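You operate a simulated robot arm through the tools that you are given. There is no shell and no other tool.

You are at the controls of a simulated robot arm. One attempt, no reset.

JOB
Grip the steel block in the vise, tighten its wing knob, ease the vise and put the block back. Set down upright: steel block.

It is judged by the outcome, as a careful person would: the job done as asked, and still so three seconds after it is handed in. It fails if anything else is knocked over, pushed out of place, dropped, spilled or broken.

ROBOT AND FRAMES
A 7-joint arm with a two-finger parallel gripper, fixed in place. Base frame: the origin is on the floor under the middle of its stand, x ahead of it, y to its left, z up. Lengths are in cm, angles in rad, forces in N, time in s.
It reaches about 147.9 cm from its shoulder. Its first joint turns from -2.897 to 2.897 rad. Payload 4.4 kg.
The tool frame sits at the grasp point between the pads (the TCP): z along the fingers, y along the line on which they close. The tips reach 2.3 cm beyond it. The gripper opens to 9.4 cm. The fingers are 3.8 cm wide and 1 cm thick; the gripper's body (5.4 by 9.6 cm) begins 3.9 cm behind the TCP.
Orientation is that of the tool frame in the base frame, as a unit quaternion [w, x, y, z]. With the fingers straight down and closing along the base's y, the tool's x points along the base's -x, its y along +y and its z along -z.

CONTROLS
- The arm moves only by the tool arm_command. Its argument "moves" is one flat list of numbers, 7 for each row, row after row: the gripper command, from -1 (shut) to 1 (fully open), values between in proportion, then the shift along the base's x, y, z in units of 25 mm (1.0 is 25 mm), then the turn, a rotation vector about the base's x, y, z in units of 6 degrees (1.0 is 6 degrees). In form: [hand, tx, ty, tz, wx, wy, wz, hand, tx, ty, tz, wx, wy, wz, ...]. A call has 1 to 20 rows; each row shifts and turns the commanded pose from where the row before left it. A call with a number of a shift or a turn outside -1 to 1 is refused whole. Each row takes 0.2 s and may step no farther than 5 cm and 0.15 rad from the row before; otherwise, or with a gripper value out of range, the whole call is refused. A pose out of reach is approached as far as the arm can. The call stops where the force on the tool passes 90 N (or 10 N more than at its start, if that is more) or the arm is blocked; 0.2 s more then pass. Each finger travels about 7.2 cm/s and halts on what it meets, pressing with about 35 N; the grip force reading is that of the motor and also rises with nothing between the fingers. The clock runs only during rows and for 0.2 s after the last one: add rows that do not move to give the fingers time. The reply holds the time, the measured pose of the TCP, the force on the tool along the base axes, the opening and the grip force, in the units named above and with some noise, with the torque about the TCP (base axes, N m) and any sound that the robot's microphone picked up, and new pictures: "pictures" is both (left out), scene, wrist or none.
- Cameras (640 x 400 px; columns grow to the right, rows downward): "scene" is fixed at [40.51, 50.77, 163.71]; the picture's right is [-0.74, -0.68, 0.00], its down [-0.44, 0.48, -0.76] and it looks along [0.51, -0.56, -0.65] (base axes); focal length 375 px, centre (320, 200). "wrist" rides on the gripper at [8.6, 1.6, -7.4] in the tool frame; the picture's right is [-0.18, 0.98, 0.00], its down [-0.58, -0.11, -0.81] and it looks along [-0.79, -0.15, 0.59] (tool axes); focal length 243 px, centre (320, 200). There is no depth. A picture from a camera that has moved, and an enlarged one, comes with that camera's place and axes in the base frame and with its lens. The place of the scene camera against the robot may be out by one fixed shift of up to 1.2 cm in any direction.
- inspect(camera, box): a new picture of the part [left, top, right, bottom] of that camera's present view, enlarged. It takes no simulated time.
- close_job(): hands the job in; it is judged then, once.

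Places have to be worked out from the pictures, the camera data and where the tool is seen. Open the gripper and draw the arm clear of the work before you hand the job in, unless the task says otherwise.

The tools are called after "Call:" as name(argument=value, ...) on one line, values as JSON. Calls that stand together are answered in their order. arm_command: Moves the arm, as the interface text tells. Its arguments: {"type":"object","properties":{"moves":{"type":"array","items":{"type":"number"}},"pictures":{"type":"string","enum":["both","scene","wrist","none"]}},"required":["moves"]} The other tools are called the same way: inspect (camera, box) takes an enlarged picture of a part of a camera's view; close_job () hands the job in.

At the start:

```text
clock: 0.0
tool_pos: [71.71, 13.96, 125.12]
tool_rot: [0.0, 0.0, 1.0, 0.0]
ft_force: [1.1, 0.5, 0.0]
torque: [0.03, -0.01, 0.03]
finger_gap: 9.4
finger_force: 0.1
```

scene: 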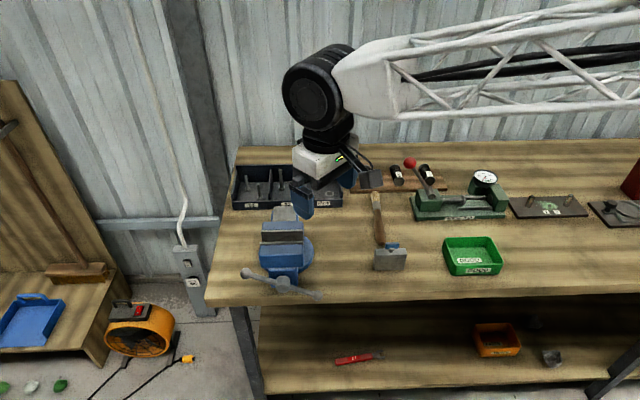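
wrist: 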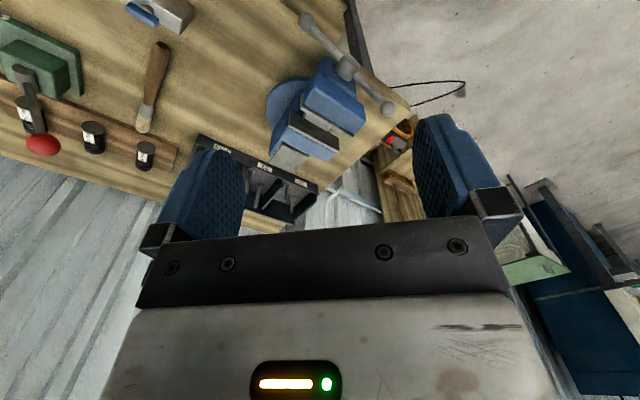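

I start by looking closely at the bench to find the steel block, its wing knob and the vise.

Call:
inspect(camera="scene", box=[220, 150, 420, 310])

Call:
inspect(camera="scene", box=[400, 140, 640, 290])

Call:
inspect(camera="wrist", box=[0, 0, 400, 240])

Call:
inspect(camera="scene", box=[260, 300, 640, 400])

```text
2.50 times, centred on (320, 230) of scene
camera zoom: at [40.51, 50.77, 163.71], right [-0.74, -0.68, 0.0], down [-0.44, 0.48, -0.76], along [0.51, -0.56, -0.65], focal length 938 px, centre (320, 125)
```

zoom: 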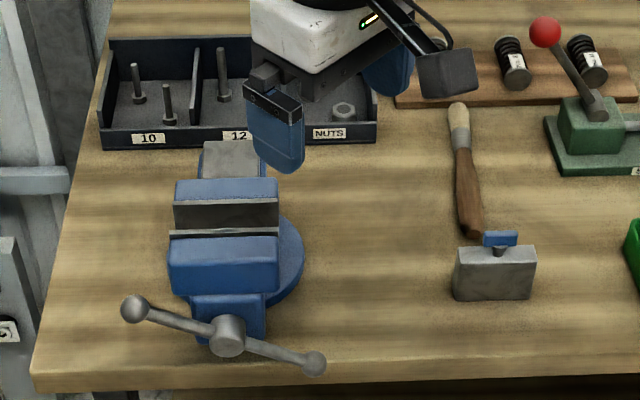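

```text
2.67 times, centred on (520, 215) of scene
camera zoom: at [40.51, 50.77, 163.71], right [-0.74, -0.68, 0.0], down [-0.44, 0.48, -0.76], along [0.51, -0.56, -0.65], focal length 1001 px, centre (-213, 160)
```

zoom: 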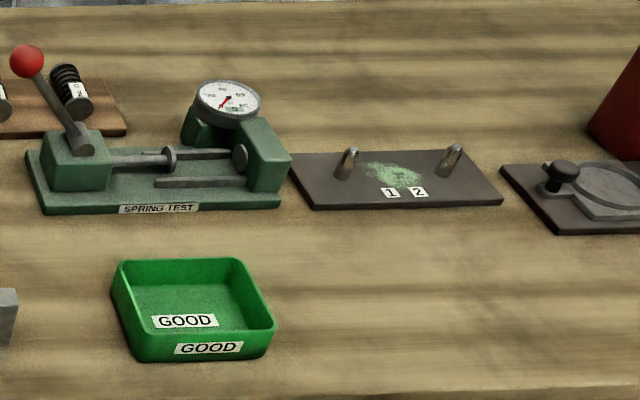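

```text
1.60 times, centred on (200, 120) of wrist
camera zoom: at [63.03, 15.78, 132.66], right [0.18, 0.98, 0.0], down [0.58, -0.11, 0.81], along [0.79, -0.15, -0.59], focal length 388 px, centre (512, 328)
```

zoom: 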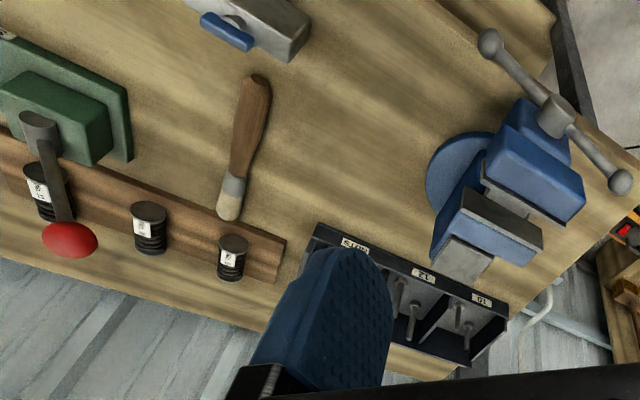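

```text
1.68 times, centred on (450, 350) of scene
camera zoom: at [40.51, 50.77, 163.71], right [-0.74, -0.68, 0.0], down [-0.44, 0.48, -0.76], along [0.51, -0.56, -0.65], focal length 632 px, centre (101, -53)
```

zoom: 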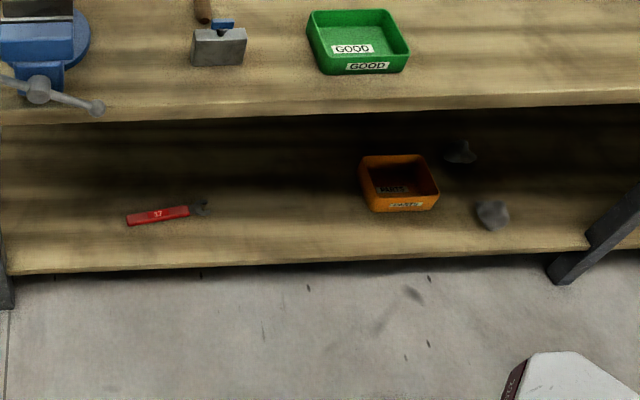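

The block with its blue knob stands at about (69, -6) and the vise at about (83, 15). The bench seems turned roughly 47° in the base frame, so I turn the tool to match it and back off a little for a better view.

Call:
arm_command(moves=[1, -0.4, 0.25, 0.1, 0, 0, -1, 1, -0.4, 0.25, 0.1, 0, 0, -1, 1, -0.4, 0.25, 0.1, 0, 0, -1, 1, -0.4, 0.25, 0.1, 0, 0, -1, 1, -0.4, 0.25, 0.1, 0, 0, -1, 1, -0.4, 0.25, 0.1, 0, 0, -1, 1, -0.4, 0.25, 0.1, 0, 0, -1, 1, -0.4, 0.25, 0.1, 0, 0, -1, 1, 0, 0, 0, 0, 0, 0], pictures="both")

```text
clock: 2.0
tool_pos: [63.78, 18.99, 127.36]
tool_rot: [0.0, 0.408, 0.913, 0.0]
ft_force: [-1.0, -0.2, 0.2]
torque: [-0.02, 0.04, 0.01]
finger_gap: 9.38
finger_force: 0.1
camera wrist: at [59.12, 26.6, 134.8], right [0.85, 0.52, 0.0], down [0.31, -0.51, 0.81], along [0.42, -0.69, -0.59], focal length 243 px, centre (320, 200)
```

scene: 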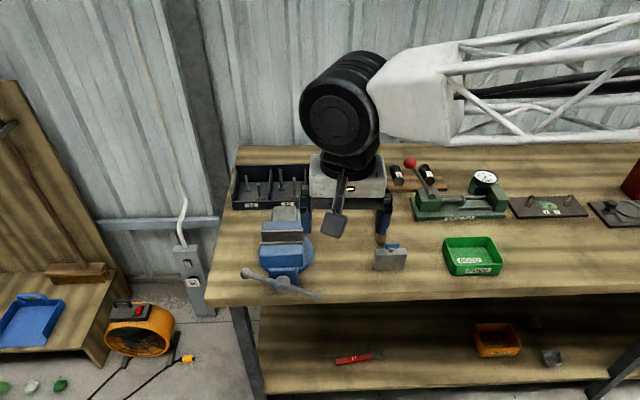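
wrist: 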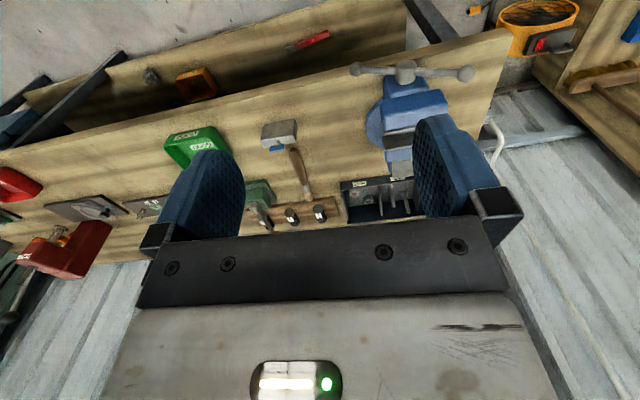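

The view now takes in the whole bench. I zoom in on the vise and the block in both cameras to triangulate.

Call:
inspect(camera="wrist", box=[220, 40, 500, 215])

Call:
inspect(camera="scene", box=[230, 200, 330, 310])

Call:
inspect(camera="scene", box=[340, 220, 440, 290])

```text
2.29 times, centred on (360, 128) of wrist
camera zoom: at [59.12, 26.6, 134.8], right [0.85, 0.52, 0.0], down [0.31, -0.51, 0.81], along [0.42, -0.69, -0.59], focal length 555 px, centre (229, 366)
```

zoom: 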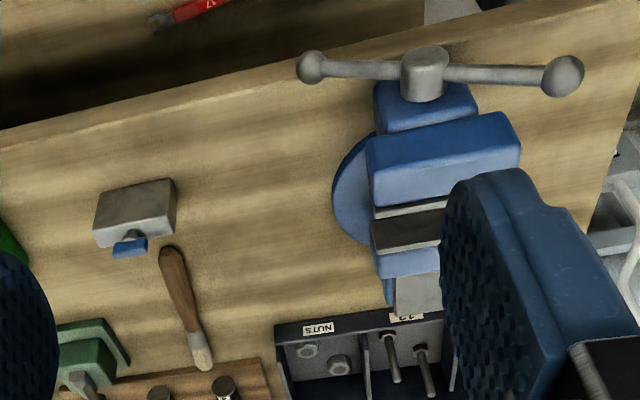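

```text
3.64 times, centred on (280, 255) of scene
camera zoom: at [40.51, 50.77, 163.71], right [-0.74, -0.68, 0.0], down [-0.44, 0.48, -0.76], along [0.51, -0.56, -0.65], focal length 1365 px, centre (466, 0)
```

zoom: 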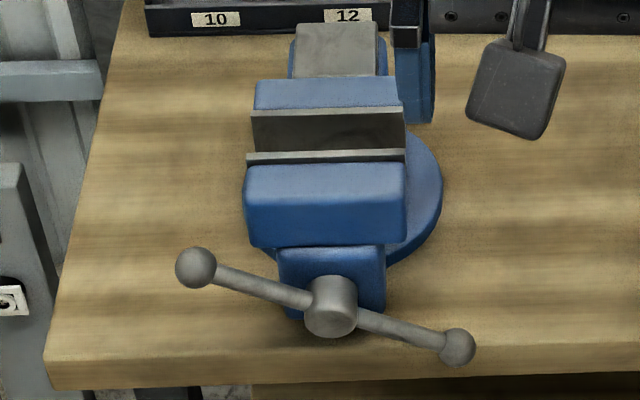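

```text
5.71 times, centred on (390, 255) of scene
camera zoom: at [40.51, 50.77, 163.71], right [-0.74, -0.68, 0.0], down [-0.44, 0.48, -0.76], along [0.51, -0.56, -0.65], focal length 2145 px, centre (-80, -114)
```

zoom: 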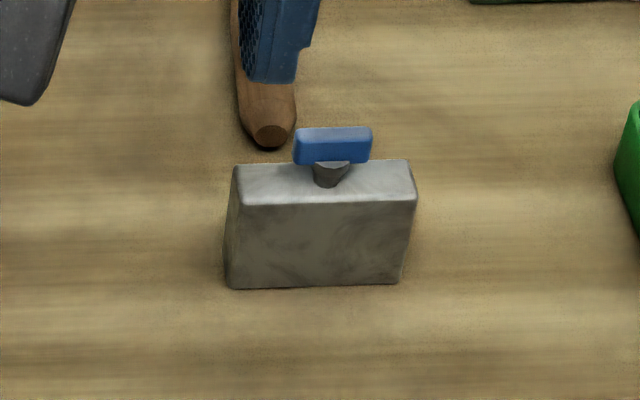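

Rough estimates put the screw hub near (85, 15, 88–92) and the knob near (68.5, -5, 98). I go down in front of the vise for a closer, better conditioned look.

Call:
arm_command(moves=[1, 0.4, 0.45, -1, 0, 0, 0, 1, 0.4, 0.45, -1, 0, 0, 0, 1, 0.4, 0.45, -1, 0, 0, 0, 1, 0.4, 0.45, -1, 0, 0, 0, 1, 0.4, 0.45, -1, 0, 0, 0, 1, 0.4, 0.45, -1, 0, 0, 0, 1, 0, 0, 0, 0, 0, 0], pictures="both")

```text
clock: 3.6
tool_pos: [69.9, 25.77, 112.09]
tool_rot: [0.0, 0.407, 0.914, 0.0]
ft_force: [-1.5, 0.8, 0.6]
torque: [0.01, 0.03, 0.02]
finger_gap: 9.41
finger_force: 0.1
camera wrist: at [65.13, 33.41, 119.61], right [0.85, 0.52, 0.0], down [0.31, -0.51, 0.81], along [0.42, -0.69, -0.59], focal length 243 px, centre (320, 200)
```

scene: 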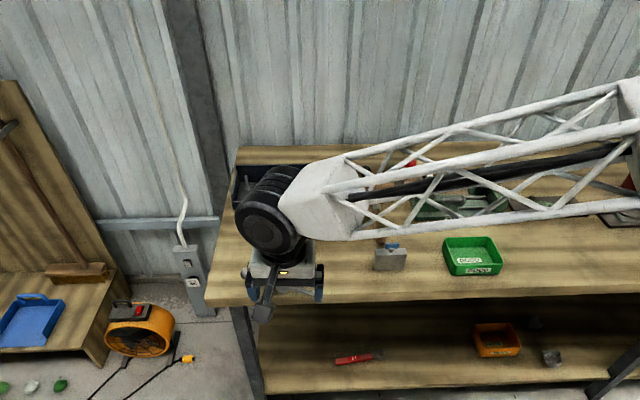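
wrist: 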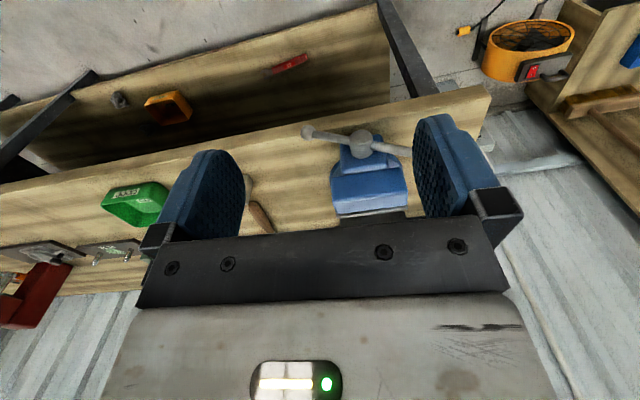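

I zoom in on this view of the vise.

Call:
inspect(camera="wrist", box=[240, 90, 440, 240])

```text
2.67 times, centred on (340, 165) of wrist
camera zoom: at [65.13, 33.41, 119.61], right [0.85, 0.52, 0.0], down [0.31, -0.51, 0.81], along [0.42, -0.69, -0.59], focal length 647 px, centre (267, 293)
```

zoom: 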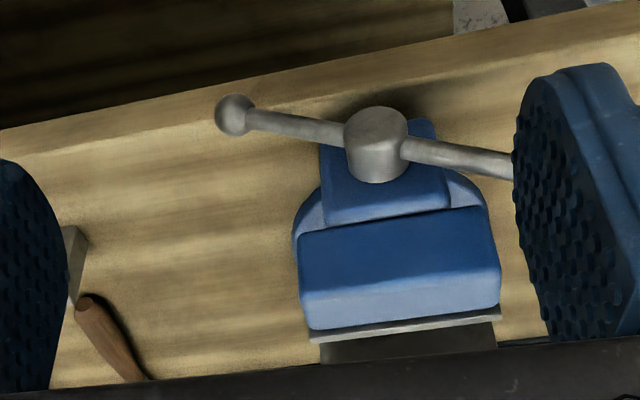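

Triangulating between the two wrist positions puts the hub at about (82.2, 16.6, 93.0). Next I move over toward the steel block for a close view of it.

Call:
arm_command(moves=[1, -0.17, -0.94, -0.08, 0, 0, 0, 1, -0.17, -0.94, -0.08, 0, 0, 0, 1, -0.17, -0.94, -0.08, 0, 0, 0, 1, -0.17, -0.94, -0.08, 0, 0, 0, 1, -0.17, -0.94, -0.08, 0, 0, 0, 1, -0.17, -0.94, -0.08, 0, 0, 0, 1, -0.17, -0.94, -0.08, 0, 0, 0, 1, -0.17, -0.94, -0.08, 0, 0, 0, 1, -0.17, -0.94, -0.08, 0, 0, 0, 1, -0.17, -0.94, -0.08, 0, 0, 0, 1, -0.17, -0.94, -0.08, 0, 0, 0, 1, 0, 0, 0, 0, 0, 0], pictures="both")

```text
clock: 6.2
tool_pos: [65.16, -0.09, 109.97]
tool_rot: [0.0, 0.407, 0.914, 0.001]
ft_force: [0.3, -0.7, -0.6]
torque: [-0.01, -0.01, -0.02]
finger_gap: 9.4
finger_force: 0.0
camera wrist: at [60.38, 7.45, 117.49], right [0.85, 0.52, 0.0], down [0.31, -0.5, 0.81], along [0.42, -0.69, -0.59], focal length 243 px, centre (320, 200)
```

scene: 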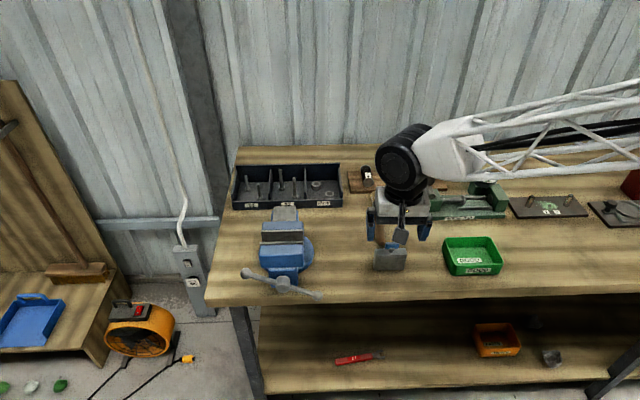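
wrist: 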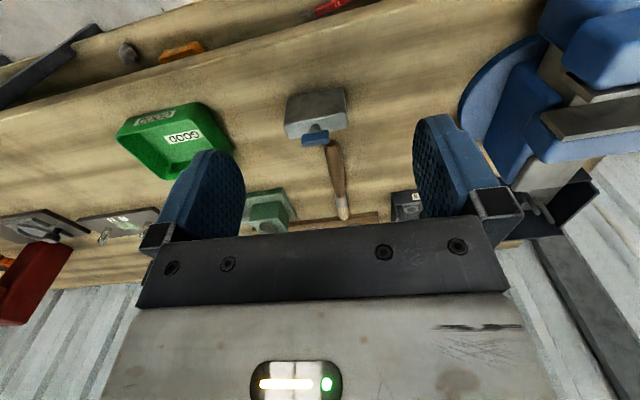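

The block is now clearly in view between the fingers, so I zoom in on it and on the vise jaws, which show at the right of the wrist picture.

Call:
inspect(camera="wrist", box=[260, 70, 380, 160])

Call:
inspect(camera="wrist", box=[440, 0, 640, 200])

Call:
inspect(camera="scene", box=[230, 200, 330, 310])

```text
4.44 times, centred on (320, 115) of wrist
camera zoom: at [60.38, 7.45, 117.49], right [0.85, 0.52, 0.0], down [0.31, -0.5, 0.81], along [0.42, -0.69, -0.59], focal length 1078 px, centre (320, 578)
```

zoom: 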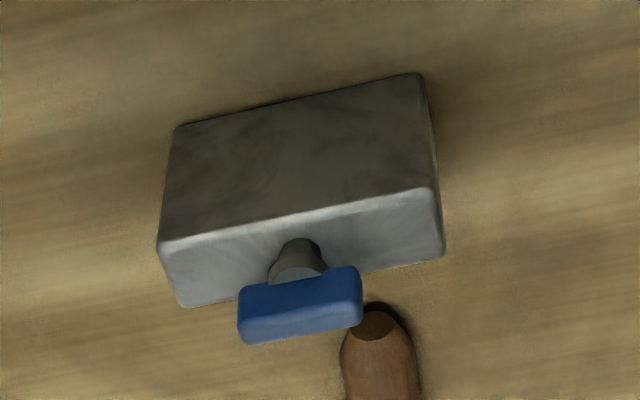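

```text
2.00 times, centred on (540, 100) of wrist
camera zoom: at [60.38, 7.45, 117.49], right [0.85, 0.52, 0.0], down [0.31, -0.5, 0.81], along [0.42, -0.69, -0.59], focal length 485 px, centre (-120, 400)
```

zoom: 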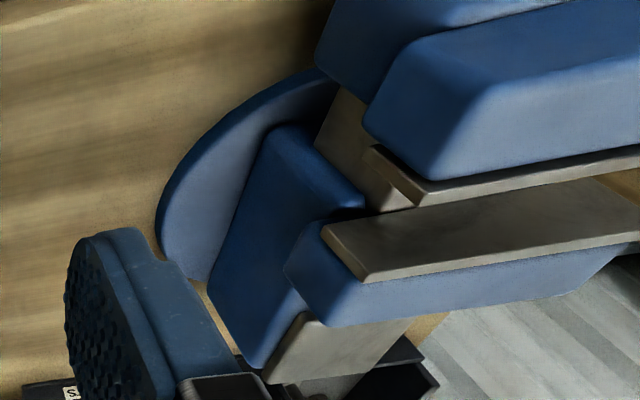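

```text
3.64 times, centred on (280, 255) of scene
camera zoom: at [40.51, 50.77, 163.71], right [-0.74, -0.68, 0.0], down [-0.44, 0.48, -0.76], along [0.51, -0.56, -0.65], focal length 1365 px, centre (466, 0)
```

zoom: 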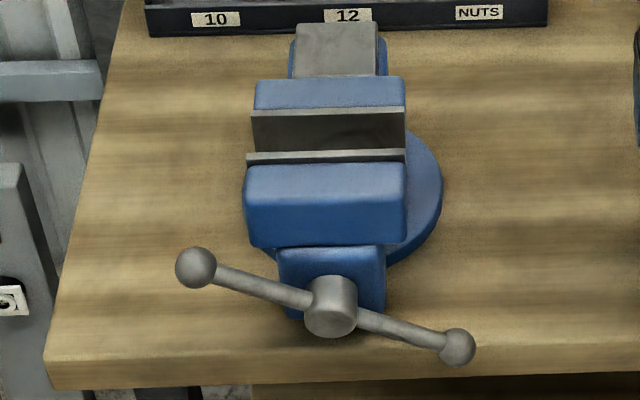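

The block measures roughly 7 × 2 × 5.5 cm, lies about 44° in the base frame, and its centre is near (69, -7.5). I move above it at a safe height so a second viewpoint gives me its height.

Call:
arm_command(moves=[1, 0.385, -0.74, -0.6, 0, 0, 0, 1, 0.385, -0.74, -0.6, 0, 0, 0, 1, 0.385, -0.74, -0.6, 0, 0, 0, 1, 0.385, -0.74, -0.6, 0, 0, 0, 1, 0, 0, 0, 0, 0, 0], pictures="both")

Call:
inspect(camera="wrist", box=[240, 0, 420, 140])

Call:
inspect(camera="wrist", box=[440, 0, 640, 200])

```text
clock: 7.4
tool_pos: [69.05, -7.33, 103.78]
tool_rot: [0.0, 0.407, 0.914, 0.0]
ft_force: [0.8, 0.6, 0.5]
torque: [0.03, -0.01, -0.04]
finger_gap: 9.41
finger_force: 0.1
camera wrist: at [64.34, 0.22, 111.38], right [0.85, 0.52, 0.0], down [0.31, -0.5, 0.81], along [0.42, -0.69, -0.59], focal length 243 px, centre (320, 200)
```

scene: 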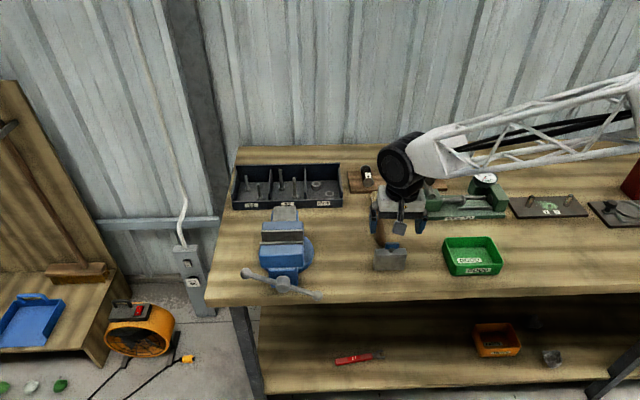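
wrist: 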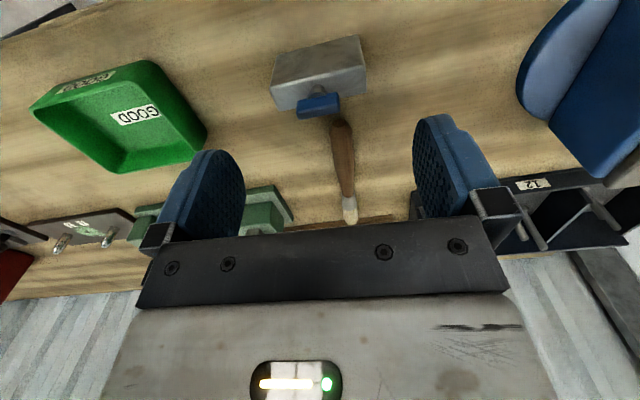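

```text
2.86 times, centred on (330, 70) of wrist
camera zoom: at [64.34, 0.22, 111.38], right [0.85, 0.52, 0.0], down [0.31, -0.5, 0.81], along [0.42, -0.69, -0.59], focal length 693 px, centre (291, 571)
```

zoom: 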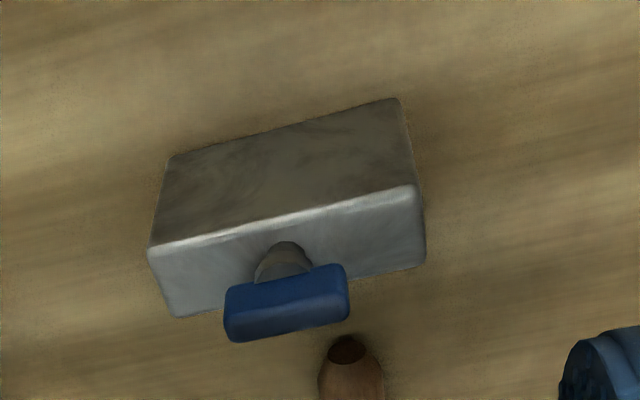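

```text
2.00 times, centred on (540, 100) of wrist
camera zoom: at [64.34, 0.22, 111.38], right [0.85, 0.52, 0.0], down [0.31, -0.5, 0.81], along [0.42, -0.69, -0.59], focal length 485 px, centre (-120, 400)
```

zoom: 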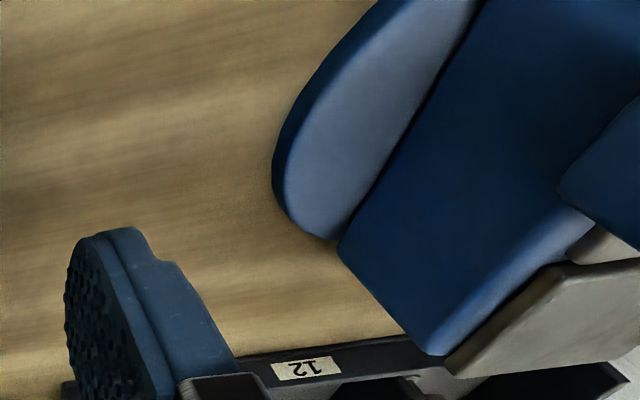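

Views along the line of sight pin the height down poorly (top about 91 ± 1.5). I shift sideways along the bench for a good stereo baseline on both the block and the vise.

Call:
arm_command(moves=[1, 0.35, 0.78, 0.16, 0, 0, 0, 1, 0.35, 0.78, 0.16, 0, 0, 0, 1, 0.35, 0.78, 0.16, 0, 0, 0, 1, 0.35, 0.78, 0.16, 0, 0, 0, 1, 0.35, 0.78, 0.16, 0, 0, 0, 1, 0, 0, 0, 0, 0, 0], pictures="wrist")

Call:
inspect(camera="wrist", box=[160, 60, 320, 180])

Call:
inspect(camera="wrist", box=[400, 0, 640, 180])

```text
clock: 8.8
tool_pos: [73.4, 2.31, 105.98]
tool_rot: [0.001, 0.406, 0.914, 0.0]
ft_force: [0.0, -0.2, -0.1]
torque: [-0.04, 0.0, 0.06]
finger_gap: 9.41
finger_force: 0.1
camera wrist: at [68.75, 9.77, 113.4], right [0.85, 0.52, 0.0], down [0.31, -0.5, 0.81], along [0.42, -0.69, -0.59], focal length 243 px, centre (320, 200)
```

wrist: 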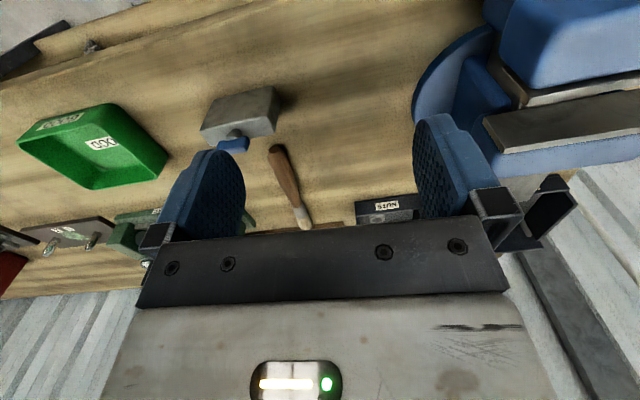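

```text
3.33 times, centred on (240, 120) of wrist
camera zoom: at [68.75, 9.77, 113.4], right [0.85, 0.52, 0.0], down [0.31, -0.5, 0.81], along [0.42, -0.69, -0.59], focal length 809 px, centre (587, 467)
```

zoom: 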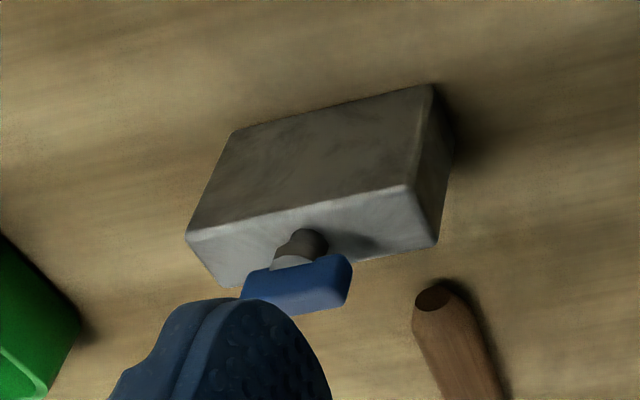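

```text
2.22 times, centred on (520, 90) of wrist
camera zoom: at [68.75, 9.77, 113.4], right [0.85, 0.52, 0.0], down [0.31, -0.5, 0.81], along [0.42, -0.69, -0.59], focal length 539 px, centre (-124, 444)
```

zoom: 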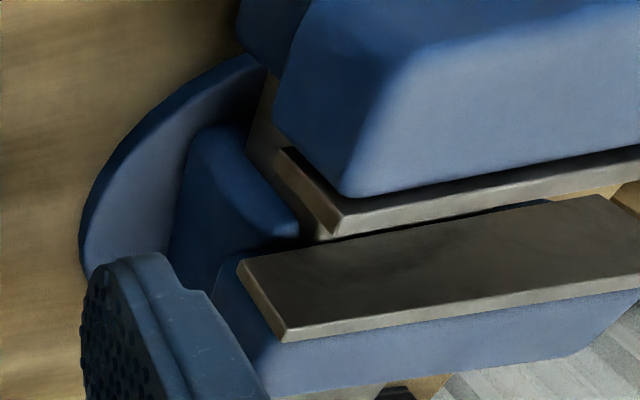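

Stereo now gives: bench at about 85.3, block top at about 91.9 with its centre at (70.0, -9.1), and its long side along the 42° direction, which matches the gripper yaw. The vise jaws top out at about 100.7 with a gap of about 3.7 cm. I look down into the jaws to see what the block would rest on.

Call:
arm_command(moves=[1, 0.8, 0.36, 0.4, 0, 0, 0, 1, 0.9, 0.42, 0.4, 0, 0, 0, 1, 0.9, 0.42, 0.4, 0, 0, 0, 1, 0.9, 0.42, 0.3, 0, 0, 0, 1, 0.9, 0.42, 0.2, 0, 0, 0, 1, 0.9, 0.42, 0.1, 0, 0, 0, 1, 0.9, 0.42, 0.05, 0, 0, 0, 1, 0, 0, 0, 0, 0, 0], pictures="both")

Call:
inspect(camera="wrist", box=[220, 0, 440, 160])

```text
clock: 10.6
tool_pos: [88.93, 9.54, 110.62]
tool_rot: [0.0, 0.406, 0.914, 0.0]
ft_force: [-0.2, 0.3, 0.1]
torque: [0.01, 0.0, 0.01]
finger_gap: 9.4
finger_force: 0.0
camera wrist: at [84.19, 17.16, 118.05], right [0.85, 0.52, 0.0], down [0.31, -0.5, 0.81], along [0.42, -0.69, -0.59], focal length 243 px, centre (320, 200)
```

scene: 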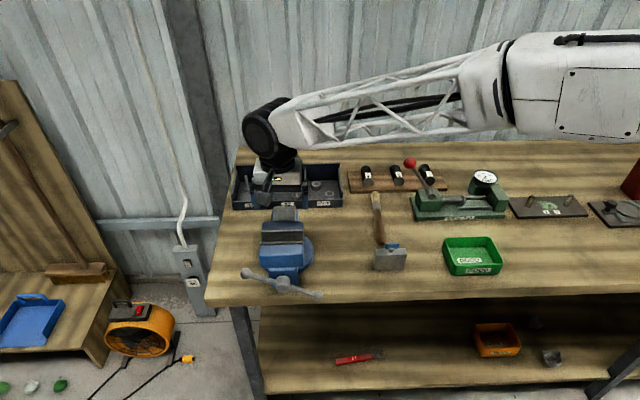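
wrist: 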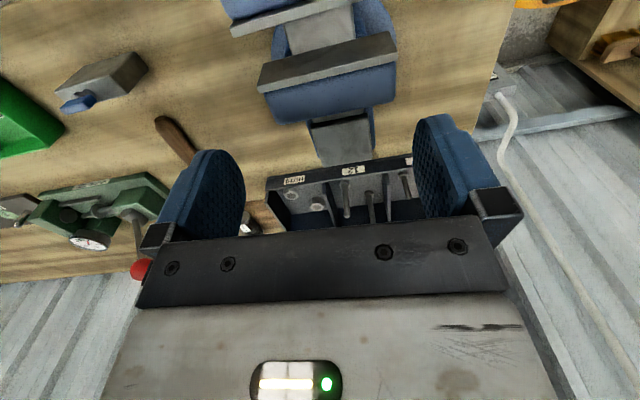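

```text
2.50 times, centred on (330, 80) of wrist
camera zoom: at [84.19, 17.16, 118.05], right [0.85, 0.52, 0.0], down [0.31, -0.5, 0.81], along [0.42, -0.69, -0.59], focal length 606 px, centre (295, 500)
```

zoom: 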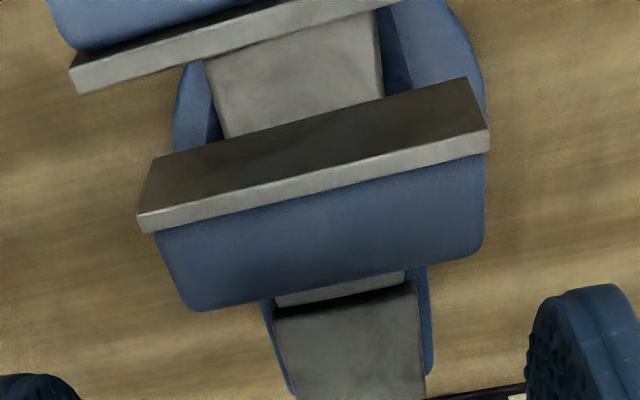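

I can see the steel slide between the jaws, which the block would rest on. I turn the tool by +90° so the wrist camera looks along the jaws, and back off sideways for a profile view.

Call:
arm_command(moves=[1, -0.257, -0.169, -0.12, 0, 0, 1, 1, -0.257, -0.169, -0.12, 0, 0, 1, 1, -0.257, -0.169, -0.12, 0, 0, 1, 1, -0.257, -0.169, -0.12, 0, 0, 1, 1, -0.257, -0.169, -0.12, 0, 0, 1, 1, -0.257, -0.169, -0.12, 0, 0, 1, 1, -0.257, -0.169, -0.12, 0, 0, 1, 1, -0.257, -0.169, -0.12, 0, 0, 1, 1, -0.257, -0.169, -0.12, 0, 0, 1, 1, -0.257, -0.169, -0.12, 0, 0, 1, 1, -0.257, -0.169, -0.12, 0, 0, 1, 1, -0.257, -0.169, -0.12, 0, 0, 1, 1, -0.257, -0.169, -0.12, 0, 0, 1, 1, -0.257, -0.169, -0.12, 0, 0, 1, 1, -0.257, -0.169, -0.12, 0, 0, 1, 1, 0, 0, 0, 0, 0, 0], pictures="both")

Call:
inspect(camera="wrist", box=[220, 80, 440, 240])

```text
clock: 14.0
tool_pos: [79.42, 3.15, 106.1]
tool_rot: [0.0, -0.359, 0.933, 0.0]
ft_force: [0.0, 0.4, 0.9]
torque: [-0.06, 0.0, 0.0]
finger_gap: 9.38
finger_force: 0.1
camera wrist: at [71.77, -1.3, 113.63], right [-0.52, 0.85, 0.0], down [0.5, 0.31, 0.81], along [0.69, 0.42, -0.59], focal length 243 px, centre (320, 200)
```

scene: 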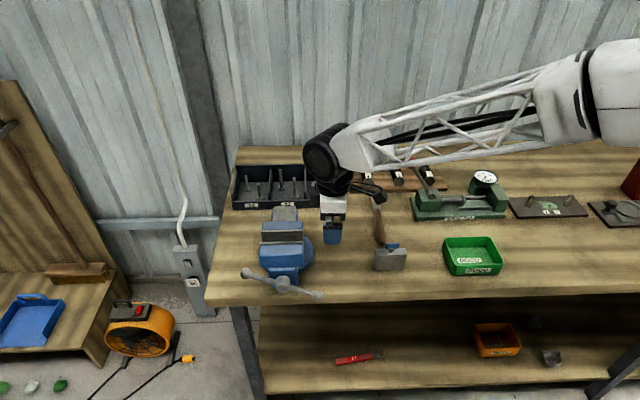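
wrist: 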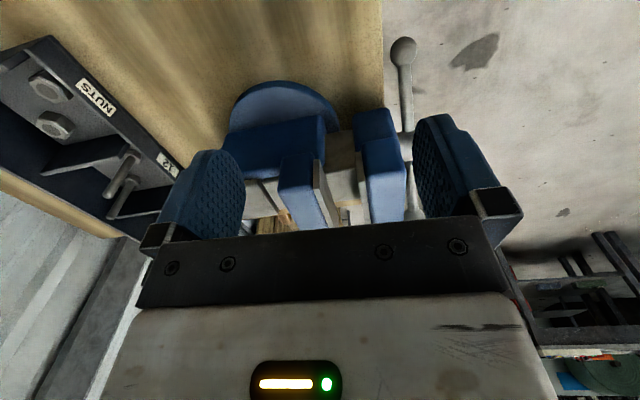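

```text
2.50 times, centred on (330, 160) of wrist
camera zoom: at [71.77, -1.3, 113.63], right [-0.52, 0.85, 0.0], down [0.5, 0.31, 0.81], along [0.69, 0.42, -0.59], focal length 606 px, centre (295, 300)
```

zoom: 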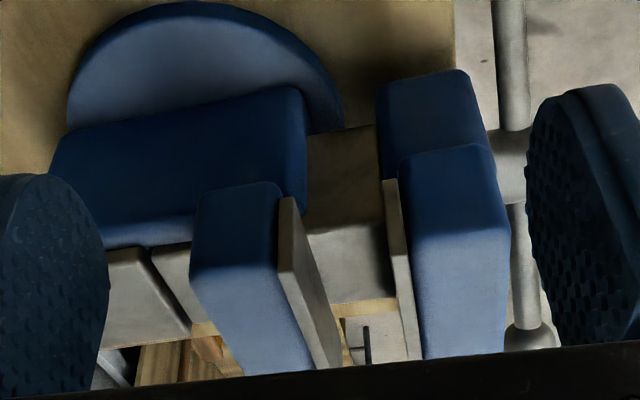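

This profile view is very helpful: the slide looks about level with the bottom of the jaw plates (near z 97), so the block should stick out above the jaws. I zoom in tighter to measure it.

Call:
inspect(camera="wrist", box=[310, 130, 390, 230])

Call:
inspect(camera="wrist", box=[370, 20, 450, 230])

```text
4.00 times, centred on (350, 180) of wrist
camera zoom: at [71.77, -1.3, 113.63], right [-0.52, 0.85, 0.0], down [0.5, 0.31, 0.81], along [0.69, 0.42, -0.59], focal length 970 px, centre (200, 280)
```

zoom: 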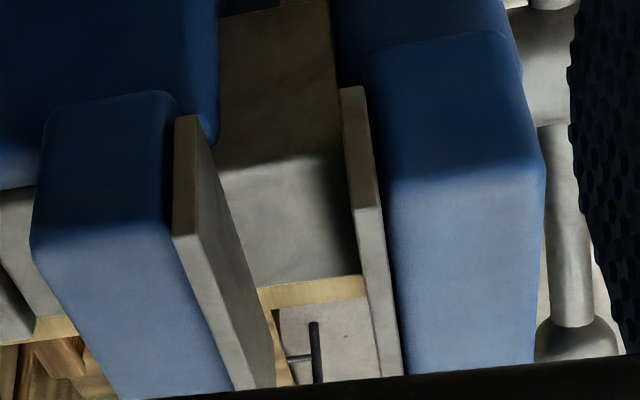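

```text
1.90 times, centred on (410, 125) of wrist
camera zoom: at [71.77, -1.3, 113.63], right [-0.52, 0.85, 0.0], down [0.5, 0.31, 0.81], along [0.69, 0.42, -0.59], focal length 462 px, centre (149, 343)
```

zoom: 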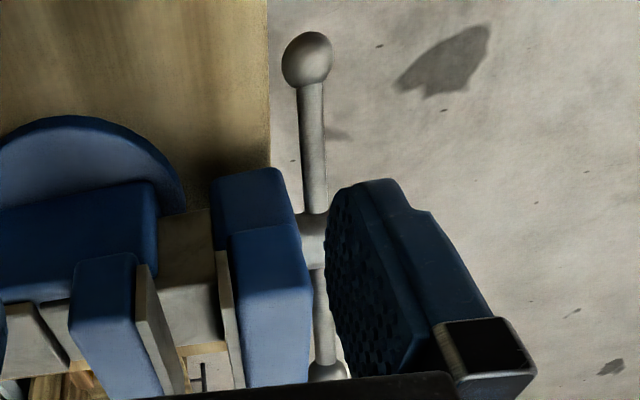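

Measured results: the slide top is at about 96.8 and the jaw tops at 100.7, so a 6.5 cm block would stand about 2.6 cm above the jaws. The lines fit a bench turned by 45°, and the vise axis passes through the hub at (82.2, 16.6, 93). I turn to yaw -45° and go above the block.

Call:
arm_command(moves=[1, -0.246, -0.33, -0.163, 0, 0, -0.967, 1, -0.246, -0.33, -0.163, 0, 0, -0.967, 1, -0.246, -0.33, -0.163, 0, 0, -0.967, 1, -0.246, -0.33, -0.163, 0, 0, -0.967, 1, -0.246, -0.33, -0.163, 0, 0, -0.967, 1, -0.246, -0.33, -0.163, 0, 0, -0.967, 1, -0.246, -0.33, -0.163, 0, 0, -0.967, 1, -0.246, -0.33, -0.163, 0, 0, -0.967, 1, -0.246, -0.33, -0.163, 0, 0, -0.967, 1, -0.246, -0.33, -0.163, 0, 0, -0.967, 1, -0.246, -0.33, -0.163, 0, 0, -0.967, 1, -0.246, -0.33, -0.163, 0, 0, -0.967, 1, -0.246, -0.33, -0.163, 0, 0, -0.967, 1, -0.246, -0.33, -0.163, 0, 0, -0.967, 1, -0.246, -0.33, -0.163, 0, 0, -0.967, 1, 0, 0, 0, 0, 0, 0], pictures="both")

Call:
inspect(camera="wrist", box=[220, 0, 420, 140])

Call:
inspect(camera="scene", box=[340, 180, 460, 290])

```text
clock: 17.4
tool_pos: [70.06, -9.25, 99.88]
tool_rot: [0.0, 0.383, 0.924, 0.0]
ft_force: [0.0, 0.1, 0.5]
torque: [0.0, 0.01, 0.0]
finger_gap: 9.39
finger_force: 0.0
camera wrist: at [65.01, -1.86, 107.38], right [0.83, 0.56, 0.0], down [0.33, -0.49, 0.81], along [0.45, -0.67, -0.59], focal length 243 px, centre (320, 200)
```

scene: 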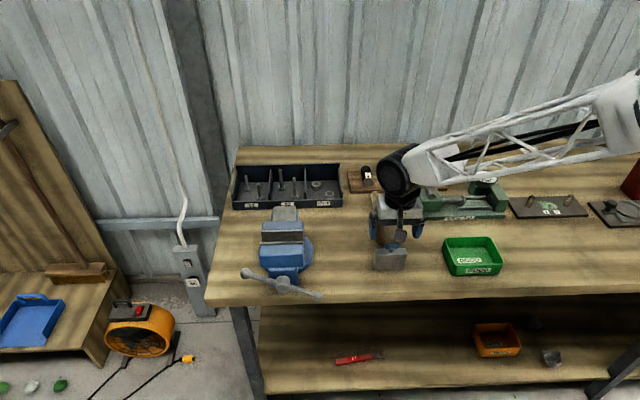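
wrist: 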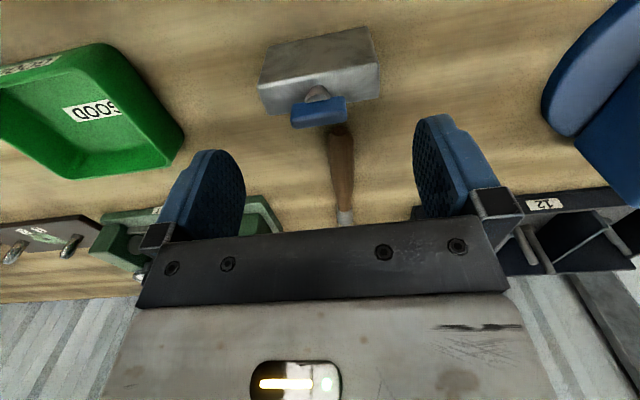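

```text
2.86 times, centred on (320, 70) of wrist
camera zoom: at [65.01, -1.86, 107.38], right [0.83, 0.56, 0.0], down [0.33, -0.49, 0.81], along [0.45, -0.67, -0.59], focal length 693 px, centre (320, 571)
```

zoom: 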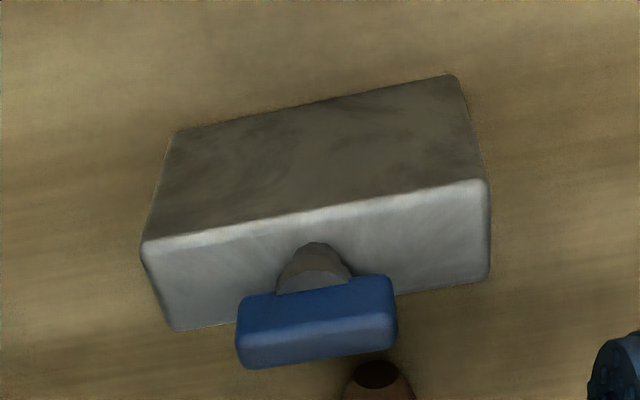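

```text
3.64 times, centred on (400, 235) of scene
camera zoom: at [40.51, 50.77, 163.71], right [-0.74, -0.68, 0.0], down [-0.44, 0.48, -0.76], along [0.51, -0.56, -0.65], focal length 1365 px, centre (29, 73)
```

zoom: 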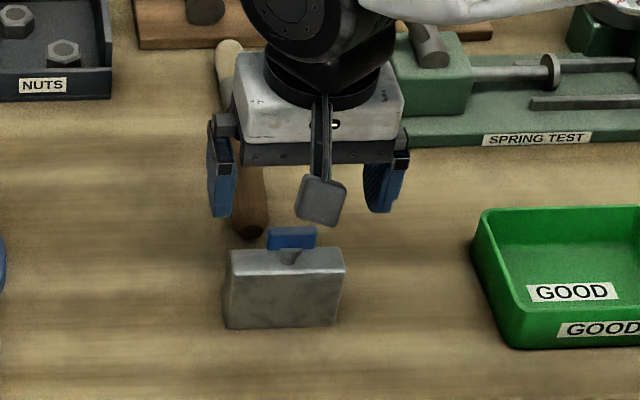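

The block (about 7.9 × 2.3 × 6.2 cm) is centred at about (70.04, -9.36) with its top near 91.9, and the open fingers straddle its ends. I go straight down to TCP z of about 92.5 with the fingers open, so the tips overlap its upper part.

Call:
arm_command(moves=[1, 0, -0.05, -0.75, 0, 0, 0, 1, 0, 0, -0.75, 0, 0, 0, 1, 0, 0, -0.75, 0, 0, 0, 1, 0, 0, -0.75, 0, 0, 0, 1, 0, 0, 0, 0, 0, 0], pictures="both")

Call:
inspect(camera="scene", box=[350, 190, 450, 290])

Call:
inspect(camera="wrist", box=[200, 0, 480, 200])

```text
clock: 18.6
tool_pos: [70.22, -9.25, 92.39]
tool_rot: [0.001, 0.383, 0.924, 0.0]
ft_force: [-0.1, 0.1, -0.6]
torque: [0.03, 0.0, 0.03]
finger_gap: 9.41
finger_force: 0.1
camera wrist: at [65.03, -1.93, 100.01], right [0.83, 0.56, 0.0], down [0.33, -0.49, 0.81], along [0.46, -0.67, -0.59], focal length 243 px, centre (320, 200)
```

scene: 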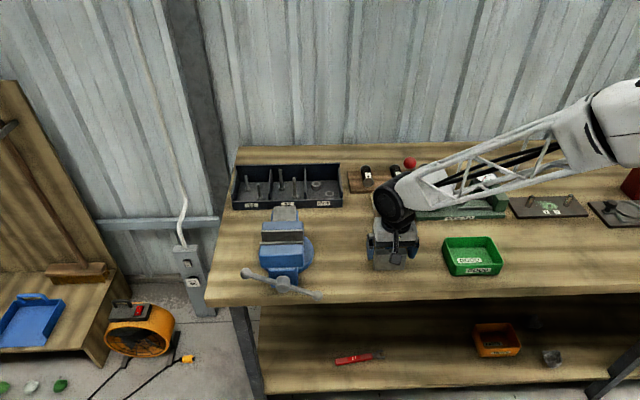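
wrist: 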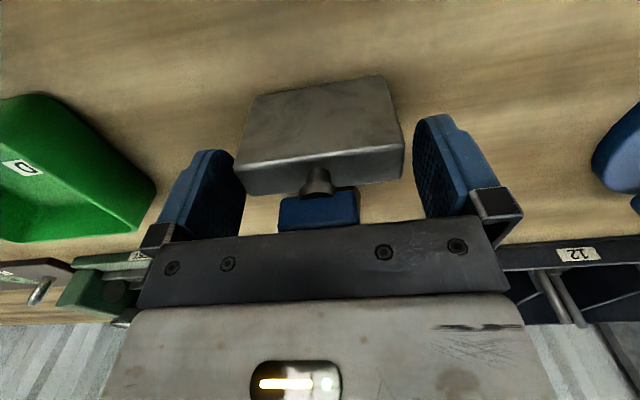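

```text
4.00 times, centred on (400, 240) of scene
camera zoom: at [40.51, 50.77, 163.71], right [-0.74, -0.68, 0.0], down [-0.44, 0.48, -0.76], along [0.51, -0.56, -0.65], focal length 1501 px, centre (0, 40)
```

zoom: 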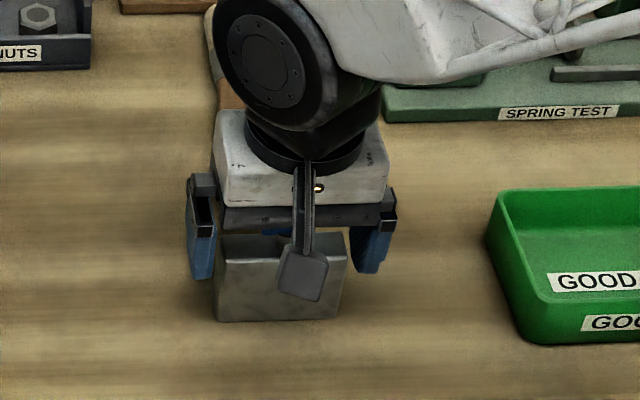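

```text
2.00 times, centred on (340, 100) of wrist
camera zoom: at [65.03, -1.93, 100.01], right [0.83, 0.56, 0.0], down [0.33, -0.49, 0.81], along [0.46, -0.67, -0.59], focal length 485 px, centre (280, 400)
```

zoom: 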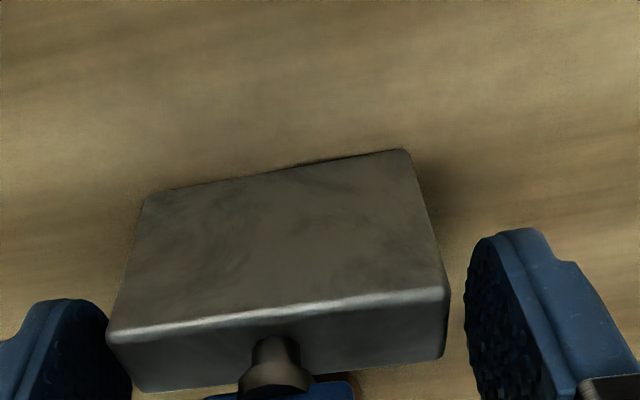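

The block sits centred between the pads, within about 1 mm. I close the fingers on its ends.

Call:
arm_command(moves=[0.5, 0, 0, 0, 0, 0, 0, -1, 0, 0, 0, 0, 0, 0, -1, 0, 0, 0, 0, 0, 0, -1, 0, 0, 0, 0, 0, 0], pictures="wrist")

```text
clock: 19.6
tool_pos: [70.08, -9.3, 92.48]
tool_rot: [-0.001, 0.383, 0.924, 0.0]
ft_force: [-0.1, -2.2, -0.1]
torque: [0.01, -0.06, -0.04]
finger_gap: 7.99
finger_force: 34.4
camera wrist: at [65.02, -1.93, 100.01], right [0.83, 0.56, 0.0], down [0.33, -0.49, 0.81], along [0.46, -0.67, -0.59], focal length 243 px, centre (320, 200)
```

wrist: 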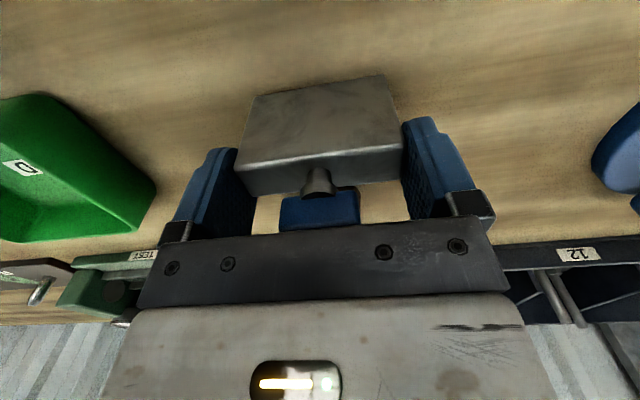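

The gap reads 7.99 cm at 34 N, so the block is 8.0 cm long and held. I lift it straight up.

Call:
arm_command(moves=[-1, 0, 0, 0.3, 0, 0, 0, -1, 0, 0, 0.6, 0, 0, 0, -1, 0, 0, 0.9, 0, 0, 0, -1, 0, 0, 1, 0, 0, 0, -1, 0, 0, 1, 0, 0, 0, -1, 0, 0, 1, 0, 0, 0, -1, 0, 0, 1, 0, 0, 0, -1, 0, 0, 1, 0, 0, 0, -1, 0, 0, 0.6, 0, 0, 0, -1, 0, 0, 0, 0, 0, 0], pictures="both")

Call:
inspect(camera="scene", box=[340, 130, 460, 270])

```text
clock: 21.8
tool_pos: [70.16, -9.35, 110.94]
tool_rot: [0.0, 0.383, 0.924, 0.0]
ft_force: [0.3, -0.4, -4.2]
torque: [-0.01, -0.05, -0.03]
finger_gap: 7.98
finger_force: 34.8
camera wrist: at [65.05, -1.95, 118.42], right [0.83, 0.56, 0.0], down [0.33, -0.49, 0.81], along [0.46, -0.67, -0.59], focal length 243 px, centre (320, 200)
```

scene: 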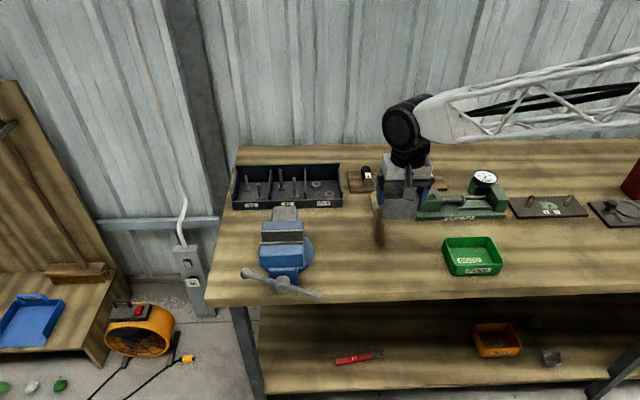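
wrist: 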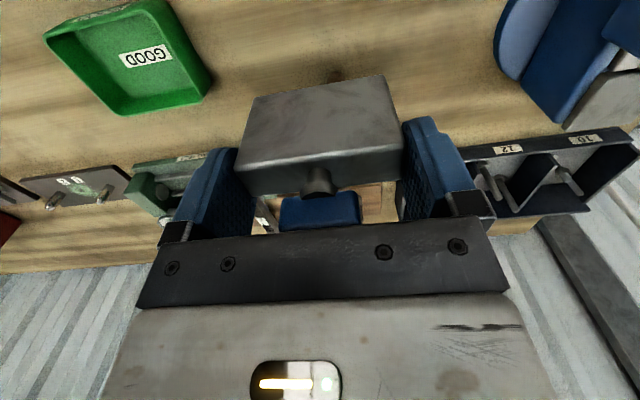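

```text
2.86 times, centred on (400, 200) of scene
camera zoom: at [40.51, 50.77, 163.71], right [-0.74, -0.68, 0.0], down [-0.44, 0.48, -0.76], along [0.51, -0.56, -0.65], focal length 1072 px, centre (91, 200)
```

zoom: 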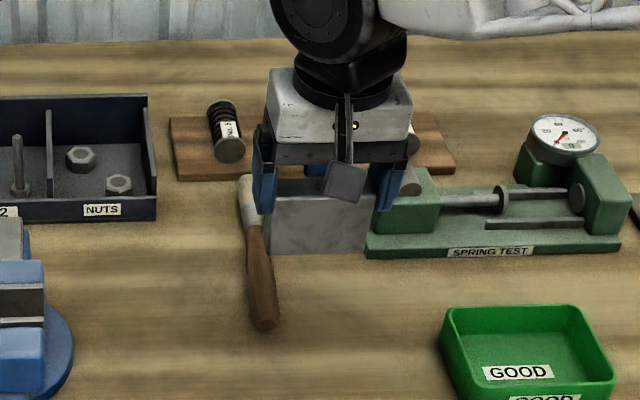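

The block is held firmly with no slip; it weighs about 4.3 N. I carry it level to above the jaw gap, around (87.7, 11.2), with its bottom about 3 cm above the jaws.

Call:
arm_command(moves=[-1, 0.4, 0.46, 0, 0, 0, 0, -1, 0.7825, 0.91, 0, 0, 0, 0, -1, 0.7825, 0.91, 0, 0, 0, 0, -1, 0.7825, 0.91, 0, 0, 0, 0, -1, 0.7825, 0.91, 0, 0, 0, 0, -1, 0.7825, 0.91, 0, 0, 0, 0, -1, 0.7825, 0.91, 0, 0, 0, 0, -1, 0.7825, 0.91, 0, 0, 0, 0, -1, 0.7825, 0.91, 0, 0, 0, 0, -1, 0.4, 0.46, 0, 0, 0, 0, -1, 0, 0, 0, 0, 0, 0], pictures="both")

Call:
inspect(camera="scene", box=[230, 150, 330, 310])

Call:
inspect(camera="wrist", box=[200, 0, 480, 200])

```text
clock: 24.2
tool_pos: [87.8, 11.27, 110.93]
tool_rot: [0.001, 0.382, 0.924, 0.0]
ft_force: [-0.2, 0.6, -3.9]
torque: [-0.01, -0.01, -0.03]
finger_gap: 7.99
finger_force: 34.5
camera wrist: at [82.65, 18.66, 118.44], right [0.83, 0.56, 0.0], down [0.33, -0.49, 0.81], along [0.46, -0.67, -0.59], focal length 243 px, centre (320, 200)
```

scene: 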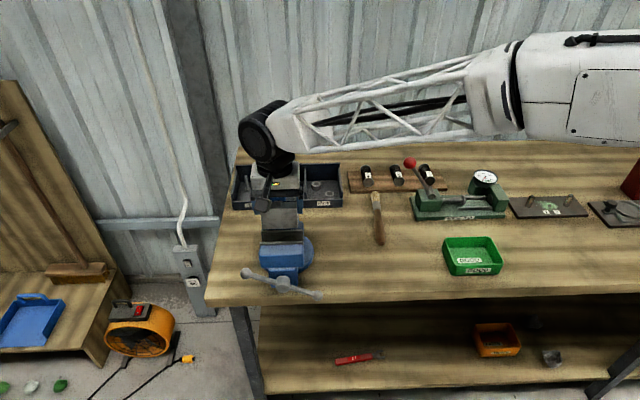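
wrist: 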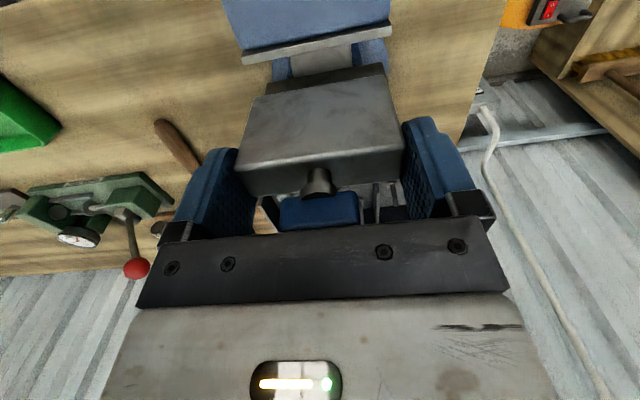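

```text
2.50 times, centred on (280, 230) of scene
camera zoom: at [40.51, 50.77, 163.71], right [-0.74, -0.68, 0.0], down [-0.44, 0.48, -0.76], along [0.51, -0.56, -0.65], focal length 938 px, centre (420, 125)
```

zoom: 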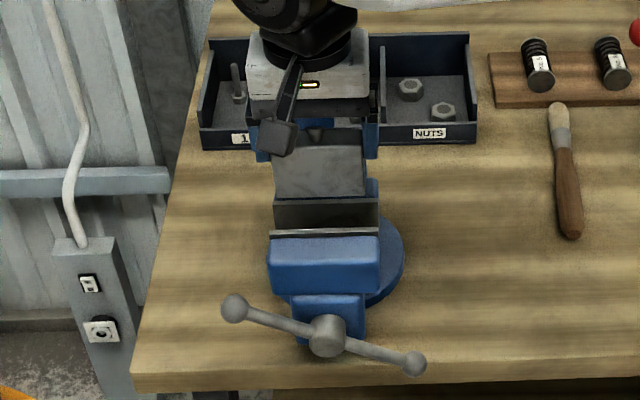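

```text
2.00 times, centred on (340, 100) of wrist
camera zoom: at [82.65, 18.66, 118.44], right [0.83, 0.56, 0.0], down [0.33, -0.49, 0.81], along [0.46, -0.67, -0.59], focal length 485 px, centre (280, 400)
```

zoom: 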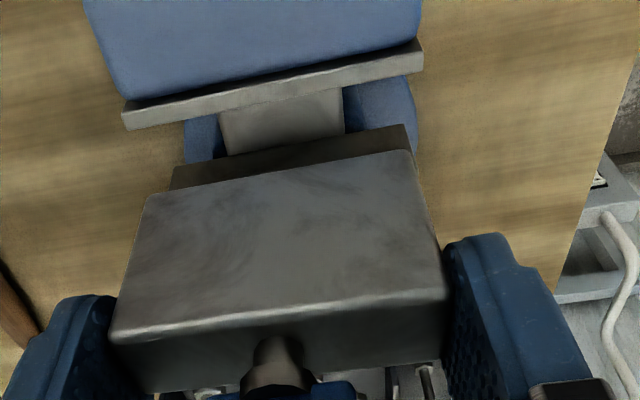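

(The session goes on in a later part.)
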